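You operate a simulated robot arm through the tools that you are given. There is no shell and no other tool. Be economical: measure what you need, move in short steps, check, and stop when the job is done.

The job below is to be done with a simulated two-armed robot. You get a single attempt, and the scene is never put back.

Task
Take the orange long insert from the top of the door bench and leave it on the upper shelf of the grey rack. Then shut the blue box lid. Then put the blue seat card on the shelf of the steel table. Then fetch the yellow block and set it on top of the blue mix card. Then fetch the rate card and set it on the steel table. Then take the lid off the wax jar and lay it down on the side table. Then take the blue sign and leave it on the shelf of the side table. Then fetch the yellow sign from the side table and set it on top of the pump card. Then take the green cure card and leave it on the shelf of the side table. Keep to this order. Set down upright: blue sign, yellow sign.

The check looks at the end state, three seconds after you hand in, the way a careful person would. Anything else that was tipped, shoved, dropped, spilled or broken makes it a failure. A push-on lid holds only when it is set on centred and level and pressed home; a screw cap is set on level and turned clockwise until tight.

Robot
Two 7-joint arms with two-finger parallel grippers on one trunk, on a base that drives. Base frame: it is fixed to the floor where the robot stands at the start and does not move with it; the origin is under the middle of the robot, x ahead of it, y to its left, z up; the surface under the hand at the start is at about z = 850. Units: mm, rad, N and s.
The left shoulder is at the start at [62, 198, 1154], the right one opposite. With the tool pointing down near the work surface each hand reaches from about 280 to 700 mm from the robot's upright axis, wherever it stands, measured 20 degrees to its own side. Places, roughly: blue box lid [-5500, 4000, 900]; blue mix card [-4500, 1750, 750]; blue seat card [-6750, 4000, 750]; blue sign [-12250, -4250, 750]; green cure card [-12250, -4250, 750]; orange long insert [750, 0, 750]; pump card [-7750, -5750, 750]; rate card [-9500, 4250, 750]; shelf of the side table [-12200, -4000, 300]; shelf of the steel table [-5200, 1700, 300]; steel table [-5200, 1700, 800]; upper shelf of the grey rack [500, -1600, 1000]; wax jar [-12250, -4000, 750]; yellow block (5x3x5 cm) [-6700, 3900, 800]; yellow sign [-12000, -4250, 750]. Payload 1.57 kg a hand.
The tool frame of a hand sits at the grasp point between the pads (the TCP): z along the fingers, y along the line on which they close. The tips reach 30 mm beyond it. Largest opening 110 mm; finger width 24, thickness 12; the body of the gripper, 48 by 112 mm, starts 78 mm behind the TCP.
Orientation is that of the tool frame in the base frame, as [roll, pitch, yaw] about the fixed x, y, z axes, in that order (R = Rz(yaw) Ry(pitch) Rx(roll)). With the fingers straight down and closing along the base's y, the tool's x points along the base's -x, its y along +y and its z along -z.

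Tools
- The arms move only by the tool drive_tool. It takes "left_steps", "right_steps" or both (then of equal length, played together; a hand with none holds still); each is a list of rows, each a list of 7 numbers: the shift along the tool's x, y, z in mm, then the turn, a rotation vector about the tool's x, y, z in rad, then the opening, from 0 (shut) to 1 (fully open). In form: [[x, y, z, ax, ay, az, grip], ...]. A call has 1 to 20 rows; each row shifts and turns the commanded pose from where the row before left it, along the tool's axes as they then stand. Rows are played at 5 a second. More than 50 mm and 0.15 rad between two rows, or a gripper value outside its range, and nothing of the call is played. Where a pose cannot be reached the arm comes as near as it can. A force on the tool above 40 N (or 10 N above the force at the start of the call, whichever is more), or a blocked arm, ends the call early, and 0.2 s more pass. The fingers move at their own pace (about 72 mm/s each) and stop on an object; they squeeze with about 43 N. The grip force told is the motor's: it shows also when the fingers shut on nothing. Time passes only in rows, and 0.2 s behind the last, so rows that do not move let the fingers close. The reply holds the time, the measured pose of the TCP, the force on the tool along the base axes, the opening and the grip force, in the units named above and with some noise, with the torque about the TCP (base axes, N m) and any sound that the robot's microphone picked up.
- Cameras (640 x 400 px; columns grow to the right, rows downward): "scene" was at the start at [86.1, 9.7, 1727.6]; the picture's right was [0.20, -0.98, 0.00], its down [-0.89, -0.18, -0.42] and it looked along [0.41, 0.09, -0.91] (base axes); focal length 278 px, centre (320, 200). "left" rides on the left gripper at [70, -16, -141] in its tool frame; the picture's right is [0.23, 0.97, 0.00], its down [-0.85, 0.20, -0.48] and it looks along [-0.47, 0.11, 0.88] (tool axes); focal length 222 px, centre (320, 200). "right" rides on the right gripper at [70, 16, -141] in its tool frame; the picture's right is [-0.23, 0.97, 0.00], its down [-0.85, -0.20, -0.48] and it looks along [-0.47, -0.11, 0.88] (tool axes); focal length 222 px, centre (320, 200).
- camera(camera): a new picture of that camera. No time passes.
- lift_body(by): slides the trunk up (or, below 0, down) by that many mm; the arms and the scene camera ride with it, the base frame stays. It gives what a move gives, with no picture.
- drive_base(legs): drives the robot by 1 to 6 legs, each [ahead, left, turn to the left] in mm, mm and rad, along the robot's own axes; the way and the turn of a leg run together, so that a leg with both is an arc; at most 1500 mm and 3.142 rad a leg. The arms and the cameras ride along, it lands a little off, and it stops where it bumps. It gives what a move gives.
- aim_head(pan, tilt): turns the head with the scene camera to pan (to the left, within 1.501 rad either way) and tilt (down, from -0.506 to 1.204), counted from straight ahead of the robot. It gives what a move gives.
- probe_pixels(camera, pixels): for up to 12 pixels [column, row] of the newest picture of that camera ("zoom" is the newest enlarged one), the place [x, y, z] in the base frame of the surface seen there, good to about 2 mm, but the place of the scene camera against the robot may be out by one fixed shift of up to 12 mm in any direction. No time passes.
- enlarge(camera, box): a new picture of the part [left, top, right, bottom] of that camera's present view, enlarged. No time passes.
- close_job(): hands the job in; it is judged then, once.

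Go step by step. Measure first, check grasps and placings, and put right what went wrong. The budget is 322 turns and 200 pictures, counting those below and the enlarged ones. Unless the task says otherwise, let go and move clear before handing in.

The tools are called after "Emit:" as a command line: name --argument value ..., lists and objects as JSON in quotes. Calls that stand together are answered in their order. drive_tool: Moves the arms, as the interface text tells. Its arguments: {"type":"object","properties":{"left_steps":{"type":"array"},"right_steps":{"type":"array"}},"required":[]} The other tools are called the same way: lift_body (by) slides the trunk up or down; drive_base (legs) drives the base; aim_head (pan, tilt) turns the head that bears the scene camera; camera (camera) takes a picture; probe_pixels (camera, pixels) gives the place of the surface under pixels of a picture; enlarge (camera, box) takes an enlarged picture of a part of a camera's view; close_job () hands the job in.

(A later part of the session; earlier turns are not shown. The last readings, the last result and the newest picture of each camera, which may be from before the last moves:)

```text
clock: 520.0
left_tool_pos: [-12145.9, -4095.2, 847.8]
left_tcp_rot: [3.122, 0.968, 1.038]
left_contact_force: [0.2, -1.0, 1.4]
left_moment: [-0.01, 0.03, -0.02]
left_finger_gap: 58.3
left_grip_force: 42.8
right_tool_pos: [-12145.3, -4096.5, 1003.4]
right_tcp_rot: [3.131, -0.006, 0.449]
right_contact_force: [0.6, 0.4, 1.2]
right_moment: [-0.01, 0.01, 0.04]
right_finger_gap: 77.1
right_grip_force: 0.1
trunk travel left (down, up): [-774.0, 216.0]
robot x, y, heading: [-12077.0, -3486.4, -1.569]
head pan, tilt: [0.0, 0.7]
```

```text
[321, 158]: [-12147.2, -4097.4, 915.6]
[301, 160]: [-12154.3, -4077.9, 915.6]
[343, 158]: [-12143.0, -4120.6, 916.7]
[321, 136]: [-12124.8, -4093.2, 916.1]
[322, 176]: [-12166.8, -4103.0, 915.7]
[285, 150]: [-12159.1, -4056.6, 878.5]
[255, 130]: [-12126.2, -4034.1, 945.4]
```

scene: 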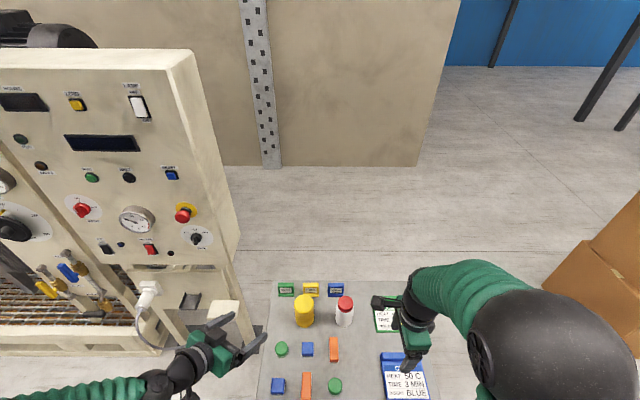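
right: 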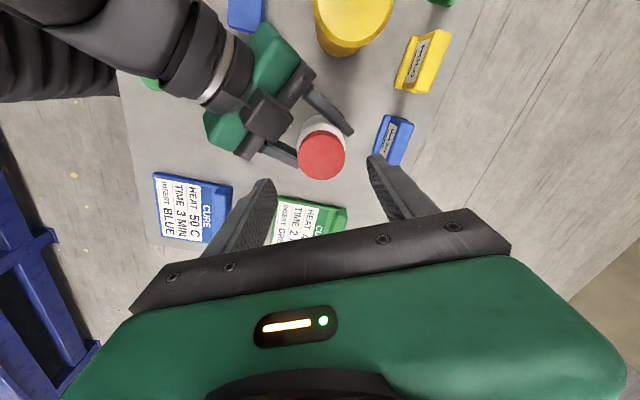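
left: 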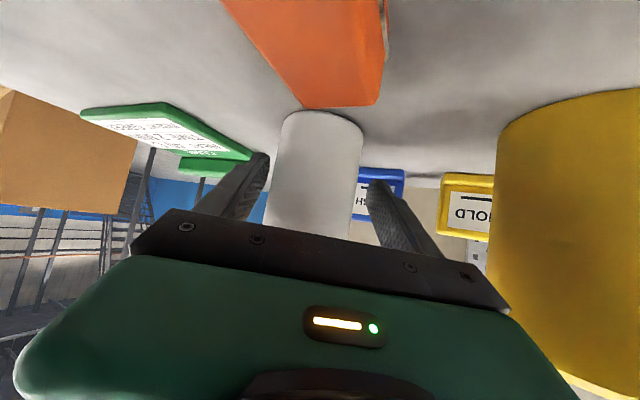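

Cap centre (−12147,−4098), radius ≈22, top 916. Descend to TCP z≈924 and grip.

Emit:
drive_tool --right_steps '[[-2.4, 1.1, 30, 0, 0, 0, 0.65], [0, 0, 30, 0, 0, 0, 0.65], [0, 0, 19, 0, 0, 0, 0.65], [0, 0, 0, 0, 0, 0, 0.65], [0, 0, 0, 0, 0, 0, 0.2], [0, 0, 0, 0, 0, 0, 0.2], [0, 0, 0, 0, 0, 0, 0.2]]'

Emit:
camera --camera "right"

```text
clock: 521.6
left_tool_pos: [-12145.5, -4095.9, 848.3]
left_tcp_rot: [3.121, 0.969, 1.037]
left_contact_force: [0.0, 5.3, 5.4]
left_moment: [-0.38, 0.02, 0.03]
left_finger_gap: 58.2
left_grip_force: 43.1
right_tool_pos: [-12147.7, -4097.8, 925.3]
right_tcp_rot: [3.13, -0.005, 0.45]
right_contact_force: [1.0, -7.3, -2.1]
right_moment: [-0.14, -0.04, 0.01]
right_finger_gap: 48.3
right_grip_force: 43.4
trunk travel left (down, up): [-774.0, 216.0]
robot x, y, heading: [-12071.7, -3488.9, -1.568]
head pan, tilt: [0.0, 0.7]
```

```text
80 pictures are left
```

right: 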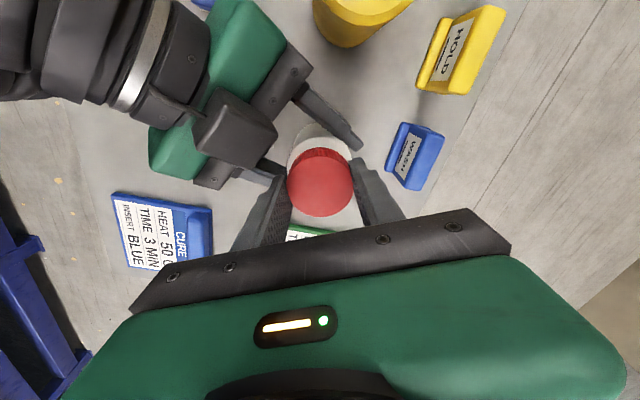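

Cap gripped (48.3 mm). Turn counter-clockwise 1.4 rad.

Emit:
drive_tool --right_steps '[[0, 0, 0, 0, 0, -0.14, 0.2], [0, 0, -0.2, 0, 0, -0.14, 0.2], [0, 0, -0.2, 0, 0, -0.14, 0.2], [0, 0, -0.2, 0, 0, -0.14, 0.2], [0, 0, -0.2, 0, 0, -0.14, 0.2], [0, 0, -0.2, 0, 0, -0.14, 0.2], [0, 0, -0.2, 0, 0, -0.14, 0.2], [0, 0, -0.2, 0, 0, -0.14, 0.2], [0, 0, -0.2, 0, 0, -0.14, 0.2], [0, 0, -0.2, 0, 0, -0.14, 0.2], [0, 0, 0, 0, 0, 0, 0.2]]'

```text
clock: 524.0
left_tool_pos: [-12144.7, -4096.4, 849.1]
left_tcp_rot: [3.12, 0.968, 1.036]
left_contact_force: [7.1, 9.1, 11.3]
left_moment: [-0.5, 0.45, 0.02]
left_finger_gap: 58.3
left_grip_force: 43.0
right_tool_pos: [-12147.9, -4098.6, 927.1]
right_tcp_rot: [3.132, 0.008, 1.852]
right_contact_force: [-8.8, -9.5, -12.5]
right_moment: [-0.24, 0.27, -0.02]
right_finger_gap: 47.8
right_grip_force: 42.8
trunk travel left (down, up): [-774.0, 216.0]
robot x, y, heading: [-12070.9, -3489.3, -1.564]
head pan, tilt: [0.0, 0.7]
```

Turning with little torque; the cap rises a bit. Continue 1.4 rad more.

Emit:
drive_tool --right_steps '[[0, 0, 0, 0, 0, -0.14, 0.2], [0, 0, 0, 0, 0, -0.14, 0.2], [0, 0, 0, 0, 0, -0.14, 0.2], [0, 0, 0, 0, 0, -0.14, 0.2], [0, 0, 0, 0, 0, -0.14, 0.2], [0, 0, 0, 0, 0, -0.14, 0.2], [0, 0, 0, 0, 0, -0.14, 0.2], [0, 0, 0, 0, 0, -0.14, 0.2], [0, 0, 0, 0, 0, -0.14, 0.2], [0, 0, 0, 0, 0, -0.14, 0.2], [0, 0, 0, 0, 0, 0, 0.2]]'

Emit:
camera --camera "right"

```text
clock: 526.4
left_tool_pos: [-12145.7, -4097.4, 849.0]
left_tcp_rot: [3.122, 0.969, 1.037]
left_contact_force: [16.5, 1.0, 7.7]
left_moment: [-0.31, 0.59, 0.04]
left_finger_gap: 58.1
left_grip_force: 43.0
right_tool_pos: [-12145.6, -4098.6, 927.4]
right_tcp_rot: [-3.133, 0.011, -3.032]
right_contact_force: [-15.8, -3.8, -4.1]
right_moment: [0.0, 0.72, -0.02]
right_finger_gap: 47.9
right_grip_force: 43.2
trunk travel left (down, up): [-774.0, 216.0]
robot x, y, heading: [-12071.5, -3487.8, -1.566]
head pan, tilt: [0.0, 0.7]
```

```text
79 pictures are left
```

right: 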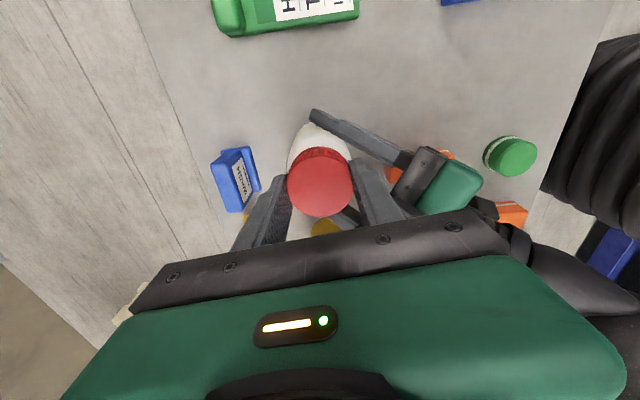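

Test a gentle pull up of 6 mm.

Emit:
drive_tool --right_steps '[[0, 0, -2, 0, 0, 0, 0.2], [0, 0, -2, 0, 0, 0, 0.2], [0, 0, -2, 0, 0, 0, 0.2], [0, 0, 0, 0, 0, 0, 0.2]]'

```text
clock: 527.4
left_tool_pos: [-12146.4, -4098.2, 849.7]
left_tcp_rot: [3.119, 0.973, 1.033]
left_contact_force: [12.5, 6.6, 31.0]
left_moment: [-0.3, 0.29, -0.03]
left_finger_gap: 57.8
left_grip_force: 42.4
right_tool_pos: [-12147.4, -4096.5, 930.9]
right_tcp_rot: [-3.139, 0.01, -3.033]
right_contact_force: [-11.5, -7.0, -34.5]
right_moment: [-0.25, 0.69, 0.02]
right_finger_gap: 47.9
right_grip_force: 43.5
trunk travel left (down, up): [-774.0, 216.0]
robot x, y, heading: [-12073.9, -3491.5, -1.569]
head pan, tilt: [0.0, 0.7]
```

Still threaded. Relax and turn further 0.55 rad.

Emit:
drive_tool --right_steps '[[0, 0, 2.5, 0, 0, 0, 0.2], [0, 0, 2, 0, 0, 0, 0.2], [0, 0, 0, 0, 0, -0.14, 0.2], [0, 0, 0, 0, 0, -0.14, 0.2], [0, 0, 0, 0, 0, -0.14, 0.2], [0, 0, 0, 0, 0, -0.14, 0.2], [0, 0, 0, 0, 0, 0, 0.2]]'

```text
clock: 529.0
left_tool_pos: [-12145.3, -4096.0, 847.7]
left_tcp_rot: [3.123, 0.966, 1.038]
left_contact_force: [-2.8, -26.4, -16.7]
left_moment: [0.88, -0.22, 0.04]
left_finger_gap: 57.4
left_grip_force: 43.2
right_tool_pos: [-12144.9, -4096.3, 927.6]
right_tcp_rot: [-3.131, 0.007, -2.473]
right_contact_force: [2.7, 27.2, 13.7]
right_moment: [1.31, -0.06, -0.05]
right_finger_gap: 47.8
right_grip_force: 42.9
trunk travel left (down, up): [-774.0, 216.0]
robot x, y, heading: [-12072.5, -3490.1, -1.57]
head pan, tilt: [0.0, 0.7]
```

Turned 3.36 rad in all. I open, rise, wind the wrist back, and regrasp.

Emit:
drive_tool --right_steps '[[0, 0, 0, 0, 0, 0, 0.65], [0, 0, 0, 0, 0, 0, 0.65], [0, 0, -35, 0, 0, 0, 0.65], [0, 0, 0, 0, 0, 0.145, 0.65], [0, 0, 0, 0, 0, 0.145, 0.65], [0, 0, 0, 0, 0, 0.145, 0.65], [0, 0, 0, 0, 0, 0.145, 0.65], [0, 0, 0, 0, 0, 0.145, 0.65], [0, 0, 0, 0, 0, 0.145, 0.65], [0, 0, 0, 0, 0, 0.145, 0.65], [0, 0, 0, 0, 0, 0.145, 0.65], [0, 0, 0, 0, 0, 0.145, 0.65], [0, 0, 0, 0, 0, 0.145, 0.65], [0, 0, 0, 0, 0, 0.145, 0.65], [0, 0, 0, 0, 0, 0.145, 0.65], [0, 0, 0, 0, 0, 0.145, 0.65]]'

Emit:
drive_tool --right_steps '[[0, 0, 0, 0, 0, 0.145, 0.65], [0, 0, 0, 0, 0, 0.145, 0.65], [0, 0, 0, 0, 0, 0.145, 0.65], [0, 0, 0, 0, 0, 0.145, 0.65], [0, 0, 0, 0, 0, 0.145, 0.65], [0, 0, 0, 0, 0, 0.145, 0.65], [0, 0, 0, 0, 0, 0.145, 0.65], [0, 0, 0, 0, 0, 0.145, 0.65], [0, 0, 0, 0, 0, 0.145, 0.65], [0, 0, 0, 0, 0, 0.145, 0.65], [0, 0, 0, 0, 0, 0, 0.65]]'

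Emit:
camera --camera "right"

```text
clock: 532.4
left_tool_pos: [-12145.9, -4097.0, 848.1]
left_tcp_rot: [3.124, 0.969, 1.036]
left_contact_force: [0.3, 0.9, -2.1]
left_moment: [-0.01, -0.01, 0.02]
left_finger_gap: 57.4
left_grip_force: 43.1
right_tool_pos: [-12146.4, -4098.3, 963.3]
right_tcp_rot: [3.131, 0.007, 1.922]
right_contact_force: [0.0, -0.3, 0.4]
right_moment: [-0.02, 0.02, 0.02]
right_finger_gap: 71.6
right_grip_force: 0.0
trunk travel left (down, up): [-774.0, 216.0]
robot x, y, heading: [-12073.8, -3490.5, -1.566]
head pan, tilt: [0.0, 0.7]
```

```text
clock: 534.8
left_tool_pos: [-12145.8, -4095.7, 848.2]
left_tcp_rot: [3.122, 0.969, 1.037]
left_contact_force: [0.0, 0.1, -3.3]
left_moment: [0.02, 0.0, -0.01]
left_finger_gap: 57.6
left_grip_force: 43.3
right_tool_pos: [-12147.0, -4097.0, 962.7]
right_tcp_rot: [3.133, -0.009, 0.473]
right_contact_force: [-0.5, -0.6, 0.5]
right_moment: [0.01, 0.02, 0.04]
right_finger_gap: 71.5
right_grip_force: 0.0
trunk travel left (down, up): [-774.0, 216.0]
robot x, y, heading: [-12070.5, -3494.6, -1.567]
head pan, tilt: [0.0, 0.7]
```

```text
78 pictures are left
```

right: 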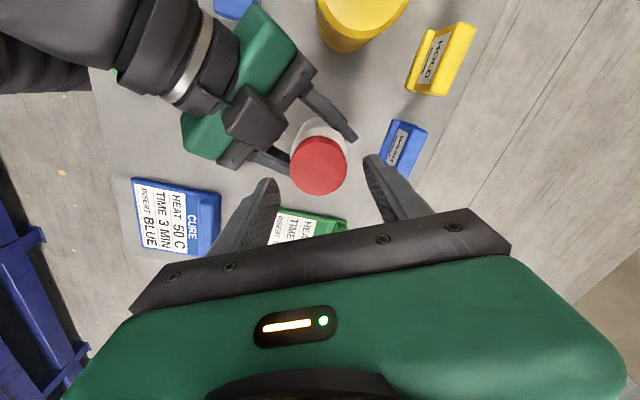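

Emit:
probe_pixels --camera "right" --pixels '[[319, 165], [295, 165], [345, 165], [319, 138], [319, 188]]'

```text
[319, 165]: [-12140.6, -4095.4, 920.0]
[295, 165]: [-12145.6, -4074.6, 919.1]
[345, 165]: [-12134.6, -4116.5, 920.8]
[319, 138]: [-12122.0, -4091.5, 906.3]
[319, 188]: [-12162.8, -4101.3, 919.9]
```

Cap rose ~4 mm, so it is unscrewing. Regrasp and turn again.

Emit:
drive_tool --right_steps '[[4.5, 1.2, 17, 0, 0, 0, 0.65], [0, 0, 17, 0, 0, 0, 0.65], [0, 0, 0, 0, 0, 0, 0.65], [0, 0, 0, 0, 0, 0, 0.2], [0, 0, 0, 0, 0, 0, 0.2], [0, 0, 0, 0, 0, 0, 0.2], [0, 0, -0.2, 0, 0, -0.14, 0.2], [0, 0, -0.2, 0, 0, -0.14, 0.2], [0, 0, -0.2, 0, 0, -0.14, 0.2], [0, 0, -0.2, 0, 0, -0.14, 0.2], [0, 0, -0.2, 0, 0, -0.14, 0.2], [0, 0, -0.2, 0, 0, -0.14, 0.2], [0, 0, -0.2, 0, 0, -0.14, 0.2], [0, 0, -0.2, 0, 0, -0.14, 0.2], [0, 0, -0.2, 0, 0, -0.14, 0.2], [0, 0, -0.2, 0, 0, -0.14, 0.2]]'

Emit:
drive_tool --right_steps '[[0, 0, -0.2, 0, 0, -0.14, 0.2], [0, 0, -0.2, 0, 0, -0.14, 0.2], [0, 0, -0.2, 0, 0, -0.14, 0.2], [0, 0, -0.2, 0, 0, -0.14, 0.2], [0, 0, -0.2, 0, 0, -0.14, 0.2], [0, 0, -0.2, 0, 0, -0.14, 0.2], [0, 0, -0.2, 0, 0, -0.14, 0.2], [0, 0, -0.2, 0, 0, -0.14, 0.2], [0, 0, -0.2, 0, 0, -0.14, 0.2], [0, 0, -0.2, 0, 0, -0.14, 0.2], [0, 0, 0, 0, 0, 0, 0.2]]'

```text
clock: 538.2
left_tool_pos: [-12144.7, -4096.6, 848.2]
left_tcp_rot: [3.121, 0.969, 1.04]
left_contact_force: [23.4, -16.9, 0.2]
left_moment: [0.95, 1.33, 0.39]
left_finger_gap: 57.7
left_grip_force: 43.4
right_tool_pos: [-12142.8, -4096.5, 930.7]
right_tcp_rot: [3.134, 0.007, 1.874]
right_contact_force: [-23.0, 16.3, -2.2]
right_moment: [0.4, 0.59, -0.38]
right_finger_gap: 48.6
right_grip_force: 42.7
trunk travel left (down, up): [-774.0, 216.0]
robot x, y, heading: [-12074.4, -3489.5, -1.573]
head pan, tilt: [0.0, 0.7]
```

```text
clock: 540.6
left_tool_pos: [-12146.0, -4096.3, 847.8]
left_tcp_rot: [3.123, 0.969, 1.035]
left_contact_force: [17.4, -3.0, 1.2]
left_moment: [0.2, 1.15, 0.03]
left_finger_gap: 57.9
left_grip_force: 42.9
right_tool_pos: [-12142.9, -4096.7, 933.6]
right_tcp_rot: [-3.134, 0.009, -3.008]
right_contact_force: [-17.4, 2.3, -4.3]
right_moment: [0.08, 0.35, -0.03]
right_finger_gap: 47.7
right_grip_force: 43.1
trunk travel left (down, up): [-774.0, 216.0]
robot x, y, heading: [-12073.1, -3489.2, -1.568]
head pan, tilt: [0.0, 0.7]
```

Total ≈6.2 rad. Test pull again.

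Emit:
drive_tool --right_steps '[[0, 0, -2.5, 0, 0, 0, 0.2], [0, 0, -2.5, 0, 0, 0, 0.2], [0, 0, -2.5, 0, 0, 0, 0.2], [0, 0, 0, 0, 0, 0, 0.2]]'

```text
clock: 541.6
left_tool_pos: [-12144.9, -4096.0, 848.1]
left_tcp_rot: [3.121, 0.967, 1.037]
left_contact_force: [16.2, 0.9, 7.9]
left_moment: [-0.07, 1.34, 0.02]
left_finger_gap: 58.0
left_grip_force: 42.9
right_tool_pos: [-12141.6, -4097.3, 940.3]
right_tcp_rot: [-3.136, 0.01, -3.009]
right_contact_force: [-17.3, -0.9, -11.4]
right_moment: [-0.04, 0.23, 0.01]
right_finger_gap: 47.8
right_grip_force: 43.4
trunk travel left (down, up): [-774.0, 216.0]
robot x, y, heading: [-12073.3, -3493.0, -1.57]
head pan, tilt: [0.0, 0.7]
```

Emit:
drive_tool --right_steps '[[0, 0, -4, 0, 0, 0, 0.2], [0, 0, -6, 0, 0, 0, 0.2], [0, 0, -10, 0, 0, 0, 0.2], [0, 0, 0, 0, 0, 0, 0.2]]'

Emit:
camera --camera "right"

Emit:
camera --camera "left"

```text
clock: 542.6
left_tool_pos: [-12146.1, -4096.4, 849.4]
left_tcp_rot: [3.123, 0.968, 1.037]
left_contact_force: [-0.7, -0.1, -2.9]
left_moment: [0.03, 0.03, 0.03]
left_finger_gap: 57.2
left_grip_force: 43.3
right_tool_pos: [-12141.5, -4097.4, 960.1]
right_tcp_rot: [-3.135, 0.01, -3.009]
right_contact_force: [-0.6, 0.6, 0.0]
right_moment: [0.0, -0.01, 0.01]
right_finger_gap: 48.1
right_grip_force: 43.1
trunk travel left (down, up): [-774.0, 216.0]
robot x, y, heading: [-12074.8, -3491.0, -1.57]
head pan, tilt: [0.0, 0.7]
```

```text
77 pictures are left
```

right: 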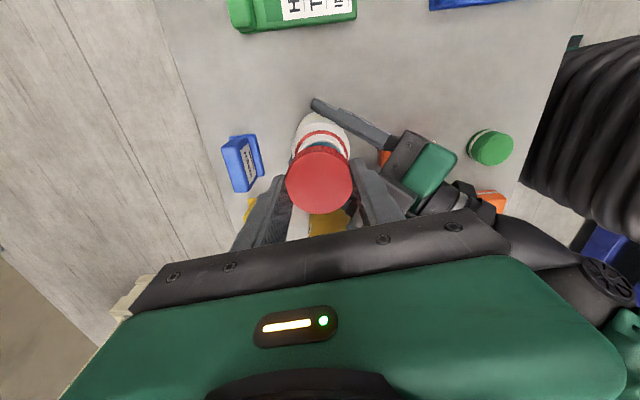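

```text
76 pictures are left
```

left: 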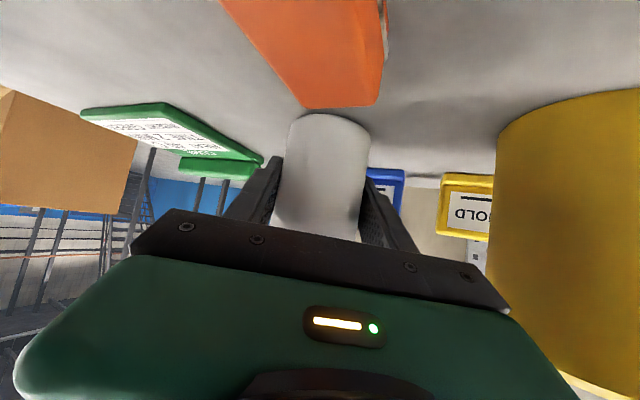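

The lid is off and in the right hand. I raise it clear, then lower the jar gently with the left hand until it rests.

Emit:
drive_tool --right_steps '[[0, 0, -30, 0, 0, 0, 0.2], [0, 0, -30, 0, 0, 0, 0.2], [0, 0, 0, 0, 0, 0, 0.2], [0, 0, 0, 0, 0, 0, 0.2]]' --left_steps '[[0, 0, 0, 0, 0, 0, 0.3], [0.82, 0, 0.57, 0, 0, 0, 0.3], [0.82, 0, 0.57, 0, 0, 0, 0.3], [0, 0, 0, 0, 0, 0, 0.3]]'

```text
clock: 543.6
left_tool_pos: [-12146.7, -4097.2, 847.9]
left_tcp_rot: [3.122, 0.971, 1.037]
left_contact_force: [-1.2, -0.5, 0.4]
left_moment: [0.07, 0.05, 0.0]
left_finger_gap: 57.7
left_grip_force: 42.9
right_tool_pos: [-12142.7, -4096.7, 1020.1]
right_tcp_rot: [-3.134, 0.009, -3.008]
right_contact_force: [-0.5, -1.0, -0.4]
right_moment: [0.0, 0.0, -0.01]
right_finger_gap: 47.9
right_grip_force: 43.2
trunk travel left (down, up): [-774.0, 216.0]
robot x, y, heading: [-12076.3, -3488.1, -1.567]
head pan, tilt: [0.0, 0.7]
```

Emit:
drive_tool --left_steps '[[0.82, 0, 0.57, 0, 0, 0, 0.3], [0.4, 0, 0.28, 0, 0, 0, 0.3], [0, 0, 0, 0, 0, 0, 0.3]]'

Emit:
aim_head --pan -0.05 --tilt 0.9

Emit:
camera --camera "scene"

```text
clock: 544.4
left_tool_pos: [-12145.9, -4097.1, 847.0]
left_tcp_rot: [3.12, 0.972, 1.035]
left_contact_force: [0.8, 1.6, 15.1]
left_moment: [0.37, -0.02, -0.01]
left_finger_gap: 57.4
left_grip_force: 42.5
right_tool_pos: [-12142.6, -4095.9, 1021.7]
right_tcp_rot: [-3.135, 0.01, -3.009]
right_contact_force: [0.0, 0.4, -0.4]
right_moment: [-0.01, 0.0, -0.01]
right_finger_gap: 47.7
right_grip_force: 42.9
trunk travel left (down, up): [-774.0, 216.0]
robot x, y, heading: [-12069.3, -3490.6, -1.568]
head pan, tilt: [0.0, 0.7]
```

```text
clock: 545.2
left_tool_pos: [-12146.0, -4096.6, 848.2]
left_tcp_rot: [3.121, 0.972, 1.035]
left_contact_force: [-0.1, -1.2, 19.4]
left_moment: [0.32, -0.03, -0.03]
left_finger_gap: 57.4
left_grip_force: 42.7
right_tool_pos: [-12143.0, -4095.4, 1022.1]
right_tcp_rot: [-3.133, 0.01, -3.009]
right_contact_force: [0.1, -0.2, -0.2]
right_moment: [0.01, 0.01, 0.01]
right_finger_gap: 48.1
right_grip_force: 43.0
trunk travel left (down, up): [-774.0, 216.0]
robot x, y, heading: [-12072.2, -3488.7, -1.57]
head pan, tilt: [-0.051, 0.901]
```

```text
75 pictures are left
```

scene: 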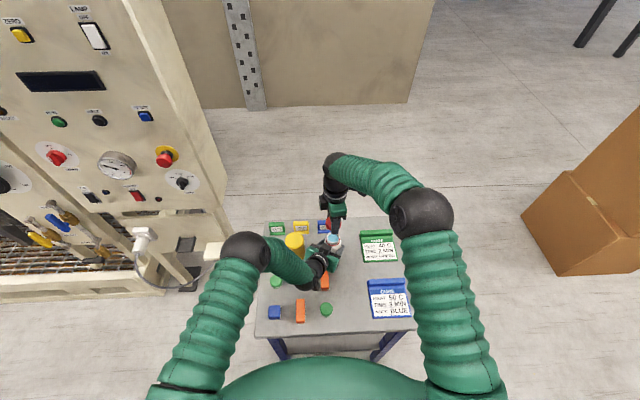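

Jar rests on the table. Release the left hand and withdraw along its axis.

Emit:
drive_tool --left_steps '[[0, 0, 0, 0, 0, 0, 0.6], [0, 0, 0, 0, 0, 0, 0.75], [0, 0, 0, 0, 0, 0, 0.75], [0, 0, -30, 0, 0, 0, 0.75], [0, 0, -35, 0, 0, 0, 0.75], [0, 0, -35, 0, 0, 0, 0.75], [0, 0, -35, 0, 0, 0, 0.75], [0, 25, -35, 0, 0, 0, 0.75], [0, 30, -30, 0, 0, 0, 0.75], [0, 40, -20, 0, 0, 0, 0.75]]'

Emit:
camera --camera "right"

Emit:
camera --camera "left"

```text
clock: 547.4
left_tool_pos: [-11973.8, -3985.9, 972.7]
left_tcp_rot: [3.127, 0.97, 1.04]
left_contact_force: [0.0, -0.1, 0.6]
left_moment: [0.04, 0.01, -0.01]
left_finger_gap: 82.7
left_grip_force: 0.0
right_tool_pos: [-12141.6, -4096.5, 1021.2]
right_tcp_rot: [-3.135, 0.008, -3.01]
right_contact_force: [0.6, 0.1, -0.1]
right_moment: [0.01, 0.03, -0.04]
right_finger_gap: 47.9
right_grip_force: 43.5
trunk travel left (down, up): [-774.0, 216.0]
robot x, y, heading: [-12070.6, -3489.2, -1.569]
head pan, tilt: [-0.051, 0.901]
```

```text
74 pictures are left
```

right: 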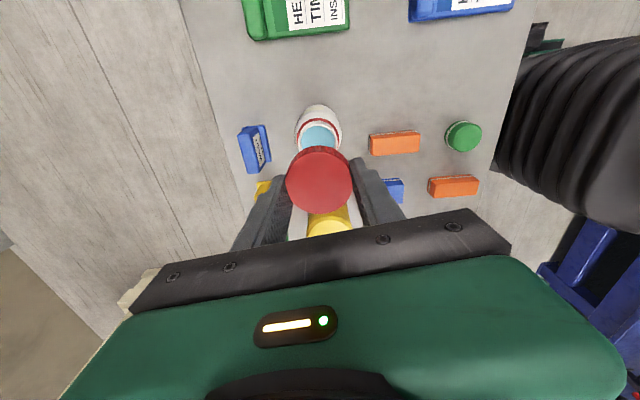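

```text
73 pictures are left
```

left: 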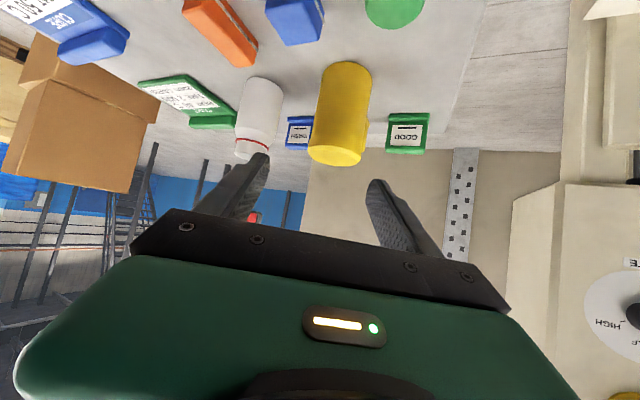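

Jar stands upright and open. I find the free spot for the lid in the right camera's view.

Emit:
probe_pixels --camera "right" --pixels '[[380, 80], [370, 135], [418, 135], [350, 15], [410, 15], [300, 130], [340, 130], [463, 137]]'

```text
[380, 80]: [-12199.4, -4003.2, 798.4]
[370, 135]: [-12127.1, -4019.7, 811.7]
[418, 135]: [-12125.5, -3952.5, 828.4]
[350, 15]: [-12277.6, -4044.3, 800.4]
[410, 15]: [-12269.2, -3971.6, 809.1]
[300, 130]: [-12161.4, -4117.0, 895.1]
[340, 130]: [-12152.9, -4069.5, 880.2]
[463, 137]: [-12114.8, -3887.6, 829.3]
```

Emit:
drive_tool --right_steps '[[16, 34.6, 0, 0, 0, 0, 0.2], [16, 34.6, 0, 0, 0, 0, 0.2], [16, 34.6, 0, 0, 0, 0, 0.2], [0, 0, 45, 0, 0, 0, 0.2], [0, 0, 45, 0, 0, 0, 0.2], [0, 0, 45, 0, 0, 0, 0.2], [0, 0, 38, 0, 0, 0, 0.2], [0, 0, 0, 0, 0, 0, 0.2]]'

Emit:
drive_tool --right_steps '[[0, 0, 5, 0, 0, 0, 0.2], [0, 0, 3, 0, 0, 0, 0.2], [0, 0, 2, 0, 0, 0, 0.2], [0, 0, 0, 0, 0, 0, 0.2]]'

Emit:
camera --camera "right"

```text
clock: 549.2
left_tool_pos: [-11974.4, -3985.7, 973.3]
left_tcp_rot: [3.124, 0.969, 1.037]
left_contact_force: [-0.7, 0.6, 0.0]
left_moment: [-0.03, 0.01, 0.01]
left_finger_gap: 82.5
left_grip_force: 0.1
right_tool_pos: [-12200.7, -3997.3, 848.0]
right_tcp_rot: [-3.134, 0.01, -3.008]
right_contact_force: [0.8, -0.2, 0.1]
right_moment: [-0.03, 0.0, -0.02]
right_finger_gap: 47.9
right_grip_force: 43.3
trunk travel left (down, up): [-774.0, 216.0]
robot x, y, heading: [-12072.2, -3486.4, -1.565]
head pan, tilt: [-0.051, 0.901]
```

```text
clock: 550.2
left_tool_pos: [-11974.5, -3986.5, 971.2]
left_tcp_rot: [3.122, 0.969, 1.037]
left_contact_force: [0.0, -0.6, -0.2]
left_moment: [0.02, 0.02, 0.03]
left_finger_gap: 82.7
left_grip_force: 0.0
right_tool_pos: [-12200.5, -3998.7, 837.0]
right_tcp_rot: [-3.135, 0.011, -3.009]
right_contact_force: [0.4, 0.3, 0.3]
right_moment: [0.0, -0.01, 0.02]
right_finger_gap: 47.9
right_grip_force: 42.5
trunk travel left (down, up): [-774.0, 216.0]
robot x, y, heading: [-12071.9, -3486.3, -1.568]
head pan, tilt: [-0.051, 0.901]
```

```text
72 pictures are left
```

right: 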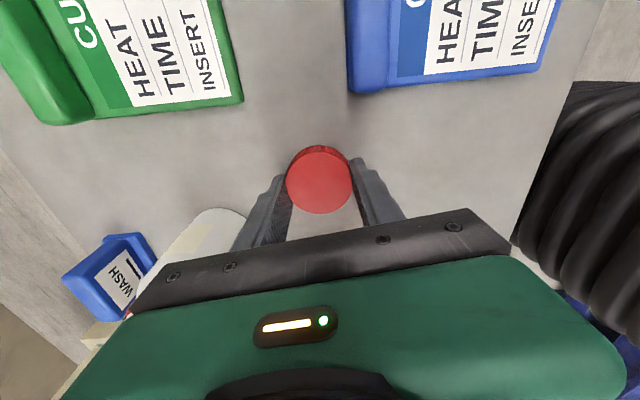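

Emit:
drive_tool --right_steps '[[0, 0, 1.5, 0, 0, 0, 0.2], [0, 0, 1.5, 0, 0, 0, 0.2], [0, 0, 1.5, 0, 0, 0, 0.2], [0, 0, 0, 0, 0, 0, 0.2]]'

```text
clock: 551.2
left_tool_pos: [-11975.1, -3986.1, 972.7]
left_tcp_rot: [3.122, 0.967, 1.038]
left_contact_force: [0.5, 0.0, -0.2]
left_moment: [-0.01, 0.0, 0.02]
left_finger_gap: 82.4
left_grip_force: 0.1
right_tool_pos: [-12201.5, -4000.0, 832.3]
right_tcp_rot: [-3.134, 0.01, -3.008]
right_contact_force: [0.1, 0.1, 0.1]
right_moment: [-0.01, 0.0, -0.01]
right_finger_gap: 47.9
right_grip_force: 42.6
trunk travel left (down, up): [-774.0, 216.0]
robot x, y, heading: [-12071.5, -3488.0, -1.568]
head pan, tilt: [-0.051, 0.901]
```

Emit:
drive_tool --right_steps '[[0, 0, 1, 0, 0, 0, 0.2], [0, 0, 1, 0, 0, 0, 0.2], [0, 0, 0, 0, 0, 0, 0.2]]'

```text
clock: 552.0
left_tool_pos: [-11975.9, -3986.5, 972.5]
left_tcp_rot: [3.123, 0.969, 1.036]
left_contact_force: [0.8, -0.5, -0.7]
left_moment: [0.01, 0.02, -0.05]
left_finger_gap: 82.8
left_grip_force: 0.1
right_tool_pos: [-12200.1, -4000.8, 830.1]
right_tcp_rot: [-3.133, 0.011, -3.008]
right_contact_force: [0.3, -0.1, -0.2]
right_moment: [0.01, -0.01, -0.01]
right_finger_gap: 47.9
right_grip_force: 43.5
trunk travel left (down, up): [-774.0, 216.0]
robot x, y, heading: [-12073.4, -3487.1, -1.567]
head pan, tilt: [-0.051, 0.901]
```

Emit:
drive_tool --right_steps '[[0, 0, 1, 0, 0, 0, 0.2], [0, 0, 0, 0, 0, 0, 0.2], [0, 0, 0, 0, 0, 0, 0.5], [0, 0, 0, 0, 0, 0, 0.65], [0, 0, 0, 0, 0, 0, 0.65], [0, 0, -40, 0, 0, 0, 0.65], [0, 0, -40, 0, 0, 0, 0.65], [0, 0, -40, 0, 0, 0, 0.65]]'

Emit:
camera --camera "right"

```text
clock: 553.8
left_tool_pos: [-11974.2, -3985.7, 972.1]
left_tcp_rot: [3.122, 0.968, 1.036]
left_contact_force: [-0.3, -0.4, -0.7]
left_moment: [-0.01, -0.01, -0.05]
left_finger_gap: 82.2
left_grip_force: 0.1
right_tool_pos: [-12203.8, -3998.0, 949.1]
right_tcp_rot: [-3.136, 0.011, -3.009]
right_contact_force: [-0.8, 0.3, 0.4]
right_moment: [-0.02, -0.02, 0.02]
right_finger_gap: 71.3
right_grip_force: 0.3
trunk travel left (down, up): [-774.0, 216.0]
robot x, y, heading: [-12075.1, -3483.9, -1.569]
head pan, tilt: [-0.051, 0.901]
```

```text
71 pictures are left
```

right: 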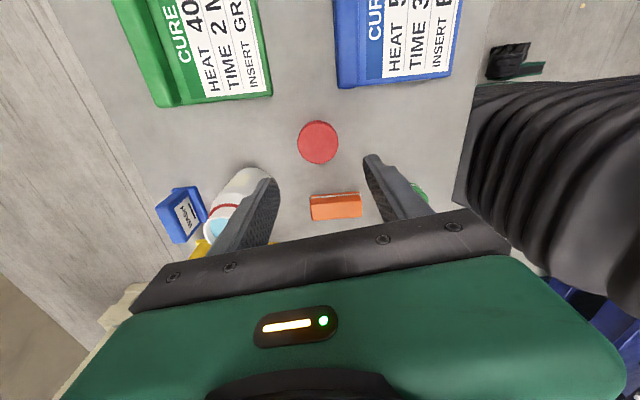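

Lid lies on the table. Next the blue WASH sign: I measure it in the left camera's latest picture.

Emit:
enlarge --camera "left" --box '[220, 70, 440, 180]'

Emit:
probe_pixels --camera "left" --pixels '[[300, 130], [290, 122], [310, 120], [289, 145], [307, 147], [300, 145], [295, 118], [303, 148]]'

```text
2.91 times, centred on (330, 125) of left
```

zoom: 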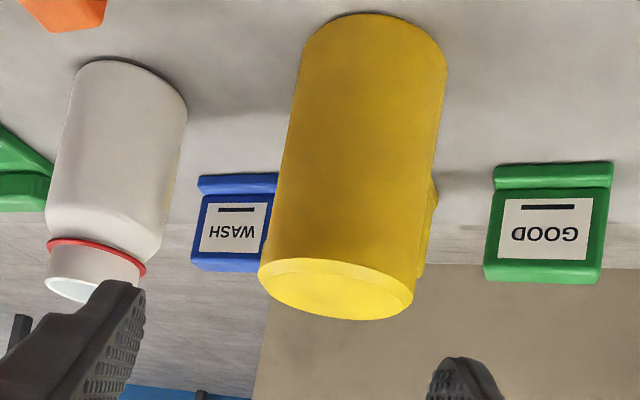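

```text
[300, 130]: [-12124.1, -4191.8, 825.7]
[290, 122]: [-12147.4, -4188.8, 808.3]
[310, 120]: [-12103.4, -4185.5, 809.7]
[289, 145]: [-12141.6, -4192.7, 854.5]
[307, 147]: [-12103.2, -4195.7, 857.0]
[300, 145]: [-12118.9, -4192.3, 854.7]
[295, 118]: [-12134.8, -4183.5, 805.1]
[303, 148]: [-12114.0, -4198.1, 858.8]
```

WASH sign: centre x≈−12123, front face y≈−4192, top 858. I stow the right hand and shift the base west so the left arm lines up.

Emit:
drive_tool --right_steps '[[0, 40, -20, 0, 0, 0, 0.65], [0, 40, -20, 0, 0, 0, 0.65], [0, 40, -20, 0, 0, 0, 0.65], [0, 20, -20, 0, 0, 0, 0.65], [0, 0, 0, 0, 0, 0.14, 0.65], [0, 0, 0, 0, 0, 0.14, 0.65], [0, 0, 0, 0, 0, 0.14, 0.65], [0, 0, 0, 0, 0, 0.14, 0.65], [0, 0, 0, 0, 0, 0.14, 0.65], [0, 0, 0, 0, 0, 0.14, 0.65], [0, 0, 0, 0, 0, 0.14, 0.65], [0, 0, 0, 0, 0, 0.14, 0.65], [0, 0, 0, 0, 0, 0.14, 0.65], [0, 0, 0, 0, 0, 0.14, 0.65], [0, 0, 0, 0, 0, 0.14, 0.65], [0, 0, 0, 0, 0, 0.14, 0.65]]'

Emit:
drive_base --legs '[[0, -218, 0], [15, 0, 0]]'

Emit:
drive_tool --left_steps '[[0, 0, -30, 0, 0.14, -0.13, 0.75], [0, 0, -30, 0, 0.14, -0.13, 0.75], [0, 0, -20, 0, 0.14, -0.13, 0.75], [0, 0, 0, 0, 0.14, -0.13, 0.75], [0, 0, 0, 0, 0, 0, 0.75]]'

Emit:
camera --camera "left"

```text
clock: 557.2
left_tool_pos: [-11974.8, -3986.8, 972.6]
left_tcp_rot: [3.123, 0.969, 1.036]
left_contact_force: [-0.7, -0.6, 0.3]
left_moment: [0.0, 0.01, -0.01]
left_finger_gap: 82.6
left_grip_force: 0.2
right_tool_pos: [-12222.8, -3860.4, 1028.0]
right_tcp_rot: [3.131, 0.005, 1.592]
right_contact_force: [0.6, -0.1, -0.2]
right_moment: [-0.04, 0.0, 0.01]
right_finger_gap: 71.3
right_grip_force: 0.0
trunk travel left (down, up): [-774.0, 216.0]
robot x, y, heading: [-12071.1, -3485.0, -1.569]
head pan, tilt: [-0.051, 0.901]
```

```text
clock: 559.2
left_tool_pos: [-12192.9, -3998.8, 975.7]
left_tcp_rot: [3.115, 0.973, 1.029]
left_contact_force: [0.0, 0.7, 0.2]
left_moment: [-0.01, 0.03, 0.01]
left_finger_gap: 82.5
left_grip_force: 0.1
right_tool_pos: [-12440.1, -3872.1, 1029.3]
right_tcp_rot: [3.129, 0.011, 1.594]
right_contact_force: [0.4, -0.6, 0.5]
right_moment: [0.0, -0.02, -0.02]
right_finger_gap: 71.6
right_grip_force: 0.0
trunk travel left (down, up): [-774.0, 216.0]
robot x, y, heading: [-12285.4, -3504.0, -1.568]
head pan, tilt: [-0.051, 0.901]
```

```text
refused: row 1 steps farther than a row can; nothing moved
```

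```text
69 pictures are left
```

left: 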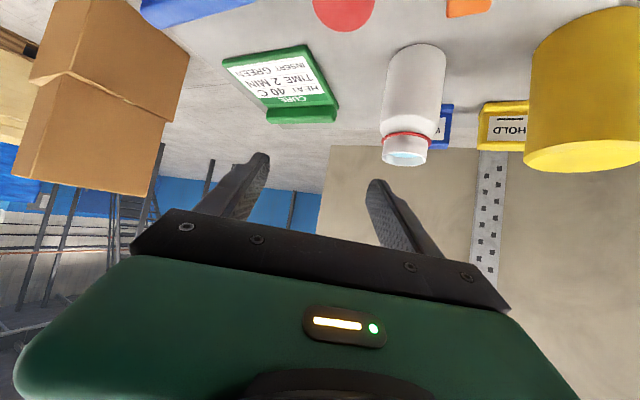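

Emit:
drive_tool --left_steps '[[-24.8, 0, -16.8, 0, 0, 0, 0.75], [-24.8, 0, -16.8, 0, 0, 0, 0.75], [0, 0, 0, 0, 0.143, 0, 0.75], [0, 0, 0, 0, 0.143, 0, 0.75], [0, 0, 0, 0, 0.143, 0, 0.75], [0, 0, 0, 0, 0.143, 0, 0.75], [0, 0, 0, -0.0525, 0, -0.124, 0.75], [0, 0, 0, -0.0525, 0, -0.124, 0.75], [0, 0, 0, -0.0525, 0, -0.124, 0.75], [0, 0, 0, -0.0525, 0, -0.124, 0.75], [0, 0, 0, 0, 0, 0, 0.75]]'

Emit:
camera --camera "left"

```text
clock: 561.6
left_tool_pos: [-12191.4, -3999.9, 1033.4]
left_tcp_rot: [3.131, 0.405, 1.586]
left_contact_force: [-0.5, 0.0, -0.3]
left_moment: [0.01, 0.01, 0.01]
left_finger_gap: 82.4
left_grip_force: 0.1
right_tool_pos: [-12438.0, -3875.4, 1028.9]
right_tcp_rot: [3.13, 0.006, 1.594]
right_contact_force: [-0.4, 0.0, 0.6]
right_moment: [-0.02, -0.02, 0.01]
right_finger_gap: 71.6
right_grip_force: 0.1
trunk travel left (down, up): [-774.0, 216.0]
robot x, y, heading: [-12288.4, -3508.5, -1.568]
head pan, tilt: [-0.051, 0.901]
```

```text
68 pictures are left
```

left: 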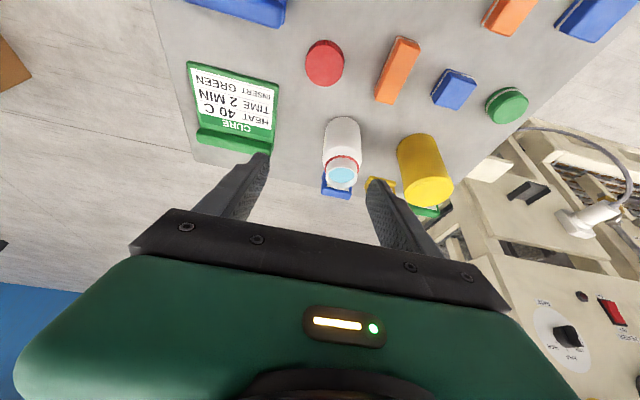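

I move to a hover above the sign, then descend with the trunk.

Emit:
drive_tool --left_steps '[[-34.2, 13.1, 21.8, 0, 0, 0, 0.65], [-34.2, 13.1, 21.8, 0, 0, 0, 0.65], [-34.2, 13.1, 21.8, 0, 0, 0, 0.65], [-34.2, 13.1, 21.8, 0, 0, 0, 0.65], [-34.2, 13.1, 21.8, 0, 0, 0, 0.65], [0, 0, 0, 0, 0, 0, 0.65]]' --right_steps '[[0, 0, -15, 0, 0, 0, 0.65], [0, 0, -15, 0, 0, 0, 0.65], [0, 0, -15, 0, 0, 0, 0.65], [0, 0, -15, 0, 0, 0, 0.65], [0, 0, 0, 0, 0, 0, 0.65], [0, 0, 0, 0, 0, 0, 0.65]]'

Emit:
lift_body --by -80

Emit:
camera --camera "left"

```text
clock: 563.0
left_tool_pos: [-12121.5, -4199.2, 1000.4]
left_tcp_rot: [3.129, 0.405, 1.585]
left_contact_force: [0.3, 0.9, -0.2]
left_moment: [0.02, 0.02, 0.0]
left_finger_gap: 71.3
left_grip_force: 0.1
right_tool_pos: [-12437.6, -3875.4, 1090.1]
right_tcp_rot: [3.129, 0.009, 1.593]
right_contact_force: [0.5, 0.0, -0.6]
right_moment: [-0.03, 0.02, -0.02]
right_finger_gap: 71.7
right_grip_force: 0.0
trunk travel left (down, up): [-774.0, 216.0]
robot x, y, heading: [-12287.0, -3505.2, -1.569]
head pan, tilt: [-0.051, 0.901]
```

```text
clock: 564.2
left_tool_pos: [-12122.2, -4198.0, 921.2]
left_tcp_rot: [3.131, 0.405, 1.584]
left_contact_force: [-0.3, 0.1, -0.3]
left_moment: [-0.01, -0.01, -0.02]
left_finger_gap: 71.5
left_grip_force: 0.0
right_tool_pos: [-12438.2, -3874.7, 1008.0]
right_tcp_rot: [3.131, 0.007, 1.593]
right_contact_force: [1.1, 0.2, 0.0]
right_moment: [0.02, 0.02, -0.02]
right_finger_gap: 71.6
right_grip_force: 0.1
trunk travel left (down, up): [-694.0, 296.0]
robot x, y, heading: [-12288.5, -3503.8, -1.569]
head pan, tilt: [-0.051, 0.901]
```

```text
67 pictures are left
```

left: 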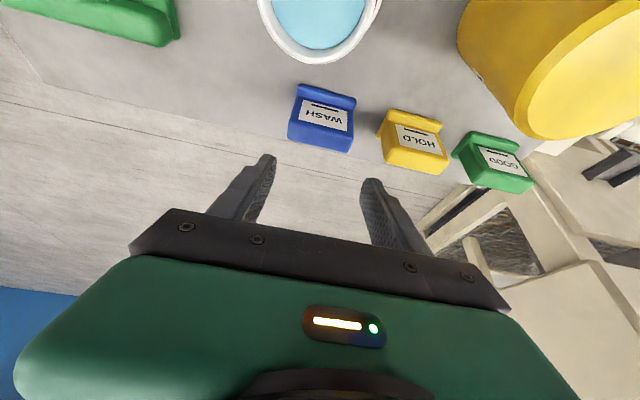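

Emit:
probe_pixels --camera "left" --pixels '[[300, 95], [352, 108], [291, 132], [350, 147], [295, 138], [345, 152], [320, 145], [305, 90], [325, 120], [385, 160]]'

```text
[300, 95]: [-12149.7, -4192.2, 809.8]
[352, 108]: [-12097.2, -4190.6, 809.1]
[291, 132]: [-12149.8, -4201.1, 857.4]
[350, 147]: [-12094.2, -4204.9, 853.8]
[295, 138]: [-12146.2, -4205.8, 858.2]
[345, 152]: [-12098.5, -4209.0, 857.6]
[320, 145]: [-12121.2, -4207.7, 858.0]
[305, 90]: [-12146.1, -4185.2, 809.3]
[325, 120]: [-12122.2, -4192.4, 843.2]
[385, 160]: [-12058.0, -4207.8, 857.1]
```

Sign spans x −12150…−12095, plate y −4192…−4209. TCP is aligned; lower 75 mm by trunk and close.

Emit:
lift_body --by -75

Emit:
drive_tool --left_steps '[[-2, 0, 0, 0, 0, 0, 0.62], [0, 0, 0, 0, 0, 0, 0.3], [0, 0, 0, 0, 0, 0, 0.3], [0, 0, 0, 0, 0, 0, 0.3]]'

Emit:
camera --camera "left"

```text
clock: 565.3
left_tool_pos: [-12121.0, -4198.6, 845.9]
left_tcp_rot: [3.13, 0.404, 1.584]
left_contact_force: [-0.4, 0.1, 0.2]
left_moment: [0.01, -0.01, -0.04]
left_finger_gap: 71.5
left_grip_force: 0.1
right_tool_pos: [-12438.5, -3874.8, 934.0]
right_tcp_rot: [3.132, 0.007, 1.594]
right_contact_force: [0.5, -0.5, -0.4]
right_moment: [0.0, 0.02, 0.0]
right_finger_gap: 71.2
right_grip_force: 0.1
trunk travel left (down, up): [-619.0, 371.0]
robot x, y, heading: [-12289.5, -3506.6, -1.566]
head pan, tilt: [-0.051, 0.901]
```

```text
clock: 566.3
left_tool_pos: [-12121.1, -4199.2, 847.7]
left_tcp_rot: [3.129, 0.405, 1.585]
left_contact_force: [0.0, -1.2, 0.5]
left_moment: [0.01, 0.02, 0.05]
left_finger_gap: 58.9
left_grip_force: 43.2
right_tool_pos: [-12438.7, -3874.5, 933.3]
right_tcp_rot: [3.131, 0.006, 1.594]
right_contact_force: [0.5, 0.1, 0.0]
right_moment: [0.03, 0.01, -0.01]
right_finger_gap: 71.6
right_grip_force: 0.0
trunk travel left (down, up): [-619.0, 371.0]
robot x, y, heading: [-12290.2, -3500.2, -1.569]
head pan, tilt: [-0.051, 0.901]
```

```text
66 pictures are left
```

left: 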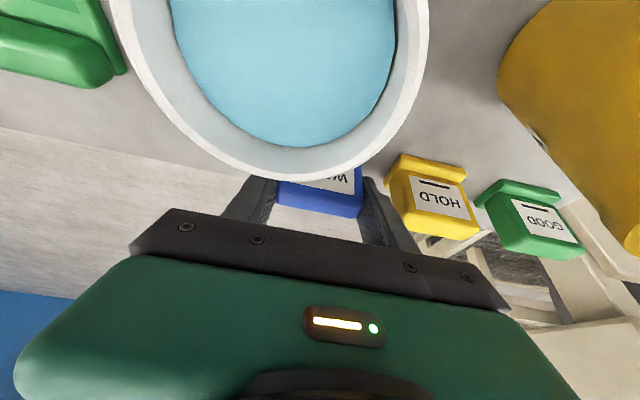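

Sign gripped (58.9 mm). Lift straight up by trunk.

Emit:
lift_body --by 190

Emit:
camera --camera "left"

```text
clock: 568.4
left_tool_pos: [-12121.8, -4200.3, 1035.9]
left_tcp_rot: [3.13, 0.404, 1.584]
left_contact_force: [-0.4, 0.1, 0.1]
left_moment: [0.01, 0.01, 0.01]
left_finger_gap: 59.2
left_grip_force: 42.8
right_tool_pos: [-12438.8, -3874.8, 1123.5]
right_tcp_rot: [3.131, 0.008, 1.594]
right_contact_force: [0.5, 0.3, 0.3]
right_moment: [-0.05, -0.02, 0.02]
right_finger_gap: 71.5
right_grip_force: 0.1
trunk travel left (down, up): [-809.0, 181.0]
robot x, y, heading: [-12285.6, -3504.7, -1.566]
head pan, tilt: [-0.051, 0.901]
```

```text
65 pictures are left
```

left: 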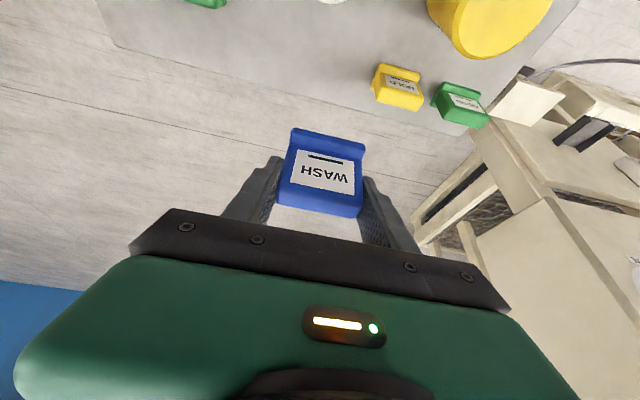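

Held upright. I back away and lower to look into the shelf.

Emit:
drive_base --legs '[[-620, 0, 0]]'

Emit:
lift_body --by -400

Emit:
aim_head --pan 0.1 --tilt 0.75

Emit:
camera --camera "scene"

```text
clock: 571.8
left_tool_pos: [-12148.9, -3616.9, 1038.8]
left_tcp_rot: [3.122, 0.404, 1.549]
left_contact_force: [-0.4, 0.0, -0.9]
left_moment: [0.09, -0.04, 0.05]
left_finger_gap: 58.9
left_grip_force: 42.9
right_tool_pos: [-12456.2, -3281.3, 1124.9]
right_tcp_rot: [3.123, 0.008, 1.561]
right_contact_force: [-0.5, 1.1, -0.7]
right_moment: [-0.06, -0.12, -0.01]
right_finger_gap: 71.6
right_grip_force: 0.1
trunk travel left (down, up): [-809.0, 181.0]
robot x, y, heading: [-12284.6, -2913.5, -1.602]
head pan, tilt: [-0.051, 0.901]
```

```text
clock: 575.7
left_tool_pos: [-12137.4, -3614.8, 637.7]
left_tcp_rot: [3.136, 0.406, 1.556]
left_contact_force: [-0.9, 0.6, -1.3]
left_moment: [0.03, 0.0, -0.01]
left_finger_gap: 59.0
left_grip_force: 43.0
right_tool_pos: [-12443.8, -3279.8, 724.0]
right_tcp_rot: [3.135, 0.011, 1.559]
right_contact_force: [-0.7, -0.8, 0.8]
right_moment: [0.01, 0.0, -0.02]
right_finger_gap: 71.4
right_grip_force: 0.1
trunk travel left (down, up): [-409.0, 581.0]
robot x, y, heading: [-12289.1, -2915.4, -1.596]
head pan, tilt: [-0.051, 0.901]
```

```text
clock: 576.4
left_tool_pos: [-12138.2, -3615.1, 637.6]
left_tcp_rot: [3.133, 0.407, 1.555]
left_contact_force: [0.7, 0.4, -0.2]
left_moment: [0.01, 0.01, 0.0]
left_finger_gap: 59.3
left_grip_force: 42.9
right_tool_pos: [-12442.8, -3279.6, 724.7]
right_tcp_rot: [3.134, 0.01, 1.559]
right_contact_force: [-0.1, 0.1, 0.1]
right_moment: [-0.02, 0.01, -0.02]
right_finger_gap: 71.4
right_grip_force: 0.1
trunk travel left (down, up): [-409.0, 581.0]
robot x, y, heading: [-12289.3, -2918.7, -1.599]
head pan, tilt: [0.099, 0.75]
```

```text
64 pictures are left
```

scene: 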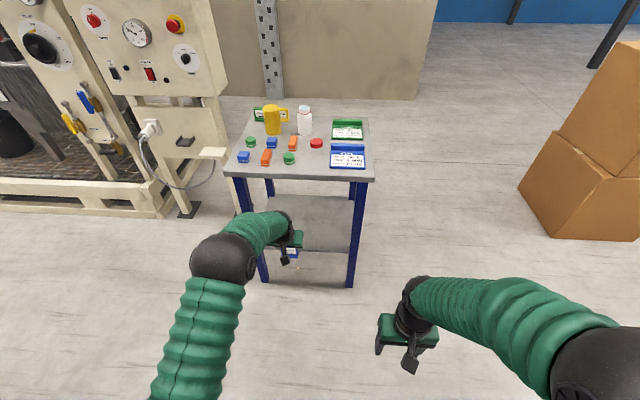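

Emit:
probe_pixels --camera "scene" --pixels '[[330, 215], [330, 245], [320, 250], [345, 205], [258, 265], [352, 275], [320, 177], [300, 200], [245, 178], [372, 178]]'

```text
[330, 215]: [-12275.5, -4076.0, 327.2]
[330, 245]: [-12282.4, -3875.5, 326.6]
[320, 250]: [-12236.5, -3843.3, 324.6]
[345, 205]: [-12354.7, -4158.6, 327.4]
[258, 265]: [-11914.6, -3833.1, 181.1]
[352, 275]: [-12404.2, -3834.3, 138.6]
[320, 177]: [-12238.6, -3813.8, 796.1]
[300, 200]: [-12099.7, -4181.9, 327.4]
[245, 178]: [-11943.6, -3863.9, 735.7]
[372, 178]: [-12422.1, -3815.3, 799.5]
```

Shelf true z≈319, free, between legs x −11930…−12390, front edge y≈−3843. I raise the right hand, line up at x≈−12065 and lower to just above shelf level.

Emit:
drive_tool --right_steps '[[0, 0, -40, 0, 0, 0, 0.65], [0, 0, -40, 0, 0, 0, 0.65], [0, 0, -40, 0, 0, 0, 0.65], [0, 0, -40, 0, 0, 0, 0.65], [0, 0, -40, 0, 0, 0, 0.65]]'

Emit:
drive_base --legs '[[0, 54, 0.028]]'

Emit:
lift_body --by -250

Emit:
drive_base --legs '[[180, 0, 0]]'

Emit:
camera --camera "left"

Emit:
camera --camera "scene"

```text
clock: 577.6
left_tool_pos: [-12138.1, -3614.9, 637.5]
left_tcp_rot: [3.135, 0.408, 1.555]
left_contact_force: [0.1, 0.1, -0.2]
left_moment: [0.01, 0.0, -0.04]
left_finger_gap: 59.2
left_grip_force: 43.5
right_tool_pos: [-12442.9, -3278.7, 924.1]
right_tcp_rot: [3.135, 0.011, 1.561]
right_contact_force: [-0.1, -0.6, -0.1]
right_moment: [0.03, 0.01, 0.02]
right_finger_gap: 71.4
right_grip_force: 0.0
trunk travel left (down, up): [-409.0, 581.0]
robot x, y, heading: [-12288.7, -2919.8, -1.601]
head pan, tilt: [0.099, 0.75]
```

```text
clock: 578.5
left_tool_pos: [-12075.7, -3611.7, 641.2]
left_tcp_rot: [3.121, 0.41, 1.572]
left_contact_force: [-0.4, -0.3, -1.0]
left_moment: [0.01, -0.1, 0.06]
left_finger_gap: 59.0
left_grip_force: 42.4
right_tool_pos: [-12393.3, -3282.5, 922.0]
right_tcp_rot: [3.123, 0.013, 1.584]
right_contact_force: [-0.3, 0.8, -0.2]
right_moment: [0.04, -0.08, -0.01]
right_finger_gap: 71.3
right_grip_force: 0.1
trunk travel left (down, up): [-409.0, 581.0]
robot x, y, heading: [-12238.3, -2918.7, -1.575]
head pan, tilt: [0.099, 0.75]
```

```text
clock: 581.1
left_tool_pos: [-12064.1, -3612.4, 387.6]
left_tcp_rot: [3.14, 0.413, 1.582]
left_contact_force: [-0.2, 0.6, -0.6]
left_moment: [-0.02, 0.0, 0.01]
left_finger_gap: 59.0
left_grip_force: 42.7
right_tool_pos: [-12375.5, -3283.0, 675.2]
right_tcp_rot: [-3.14, 0.016, 1.585]
right_contact_force: [0.0, 0.4, 0.4]
right_moment: [0.01, 0.0, -0.02]
right_finger_gap: 71.2
right_grip_force: 0.1
trunk travel left (down, up): [-159.0, 831.0]
robot x, y, heading: [-12231.8, -2922.6, -1.576]
head pan, tilt: [0.099, 0.75]
```

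```text
clock: 582.6
left_tool_pos: [-12062.1, -3784.5, 385.9]
left_tcp_rot: [-3.141, 0.411, 1.587]
left_contact_force: [0.6, -0.4, -0.9]
left_moment: [-0.01, 0.0, 0.04]
left_finger_gap: 59.0
left_grip_force: 42.9
right_tool_pos: [-12373.8, -3456.3, 672.8]
right_tcp_rot: [-3.139, 0.014, 1.587]
right_contact_force: [0.8, 0.5, 0.4]
right_moment: [0.0, 0.02, -0.01]
right_finger_gap: 71.6
right_grip_force: 0.1
trunk travel left (down, up): [-159.0, 831.0]
robot x, y, heading: [-12238.1, -3092.4, -1.573]
head pan, tilt: [0.099, 0.75]
```

```text
63 pictures are left
```

left: 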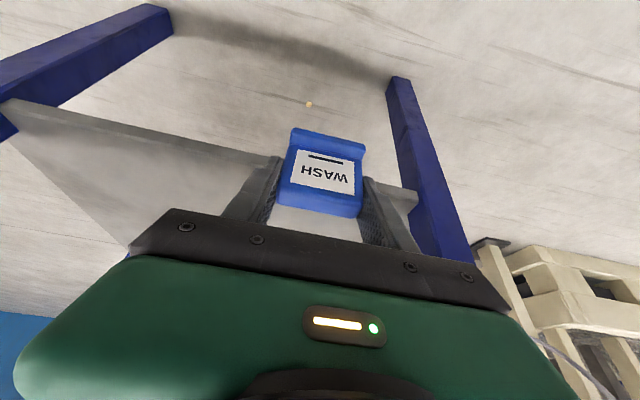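

```text
62 pictures are left
```

scene: 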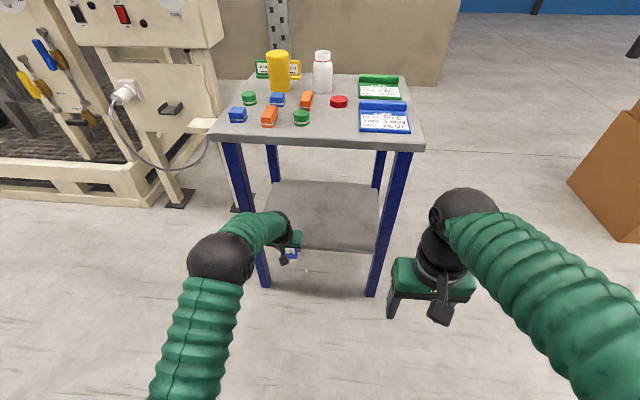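

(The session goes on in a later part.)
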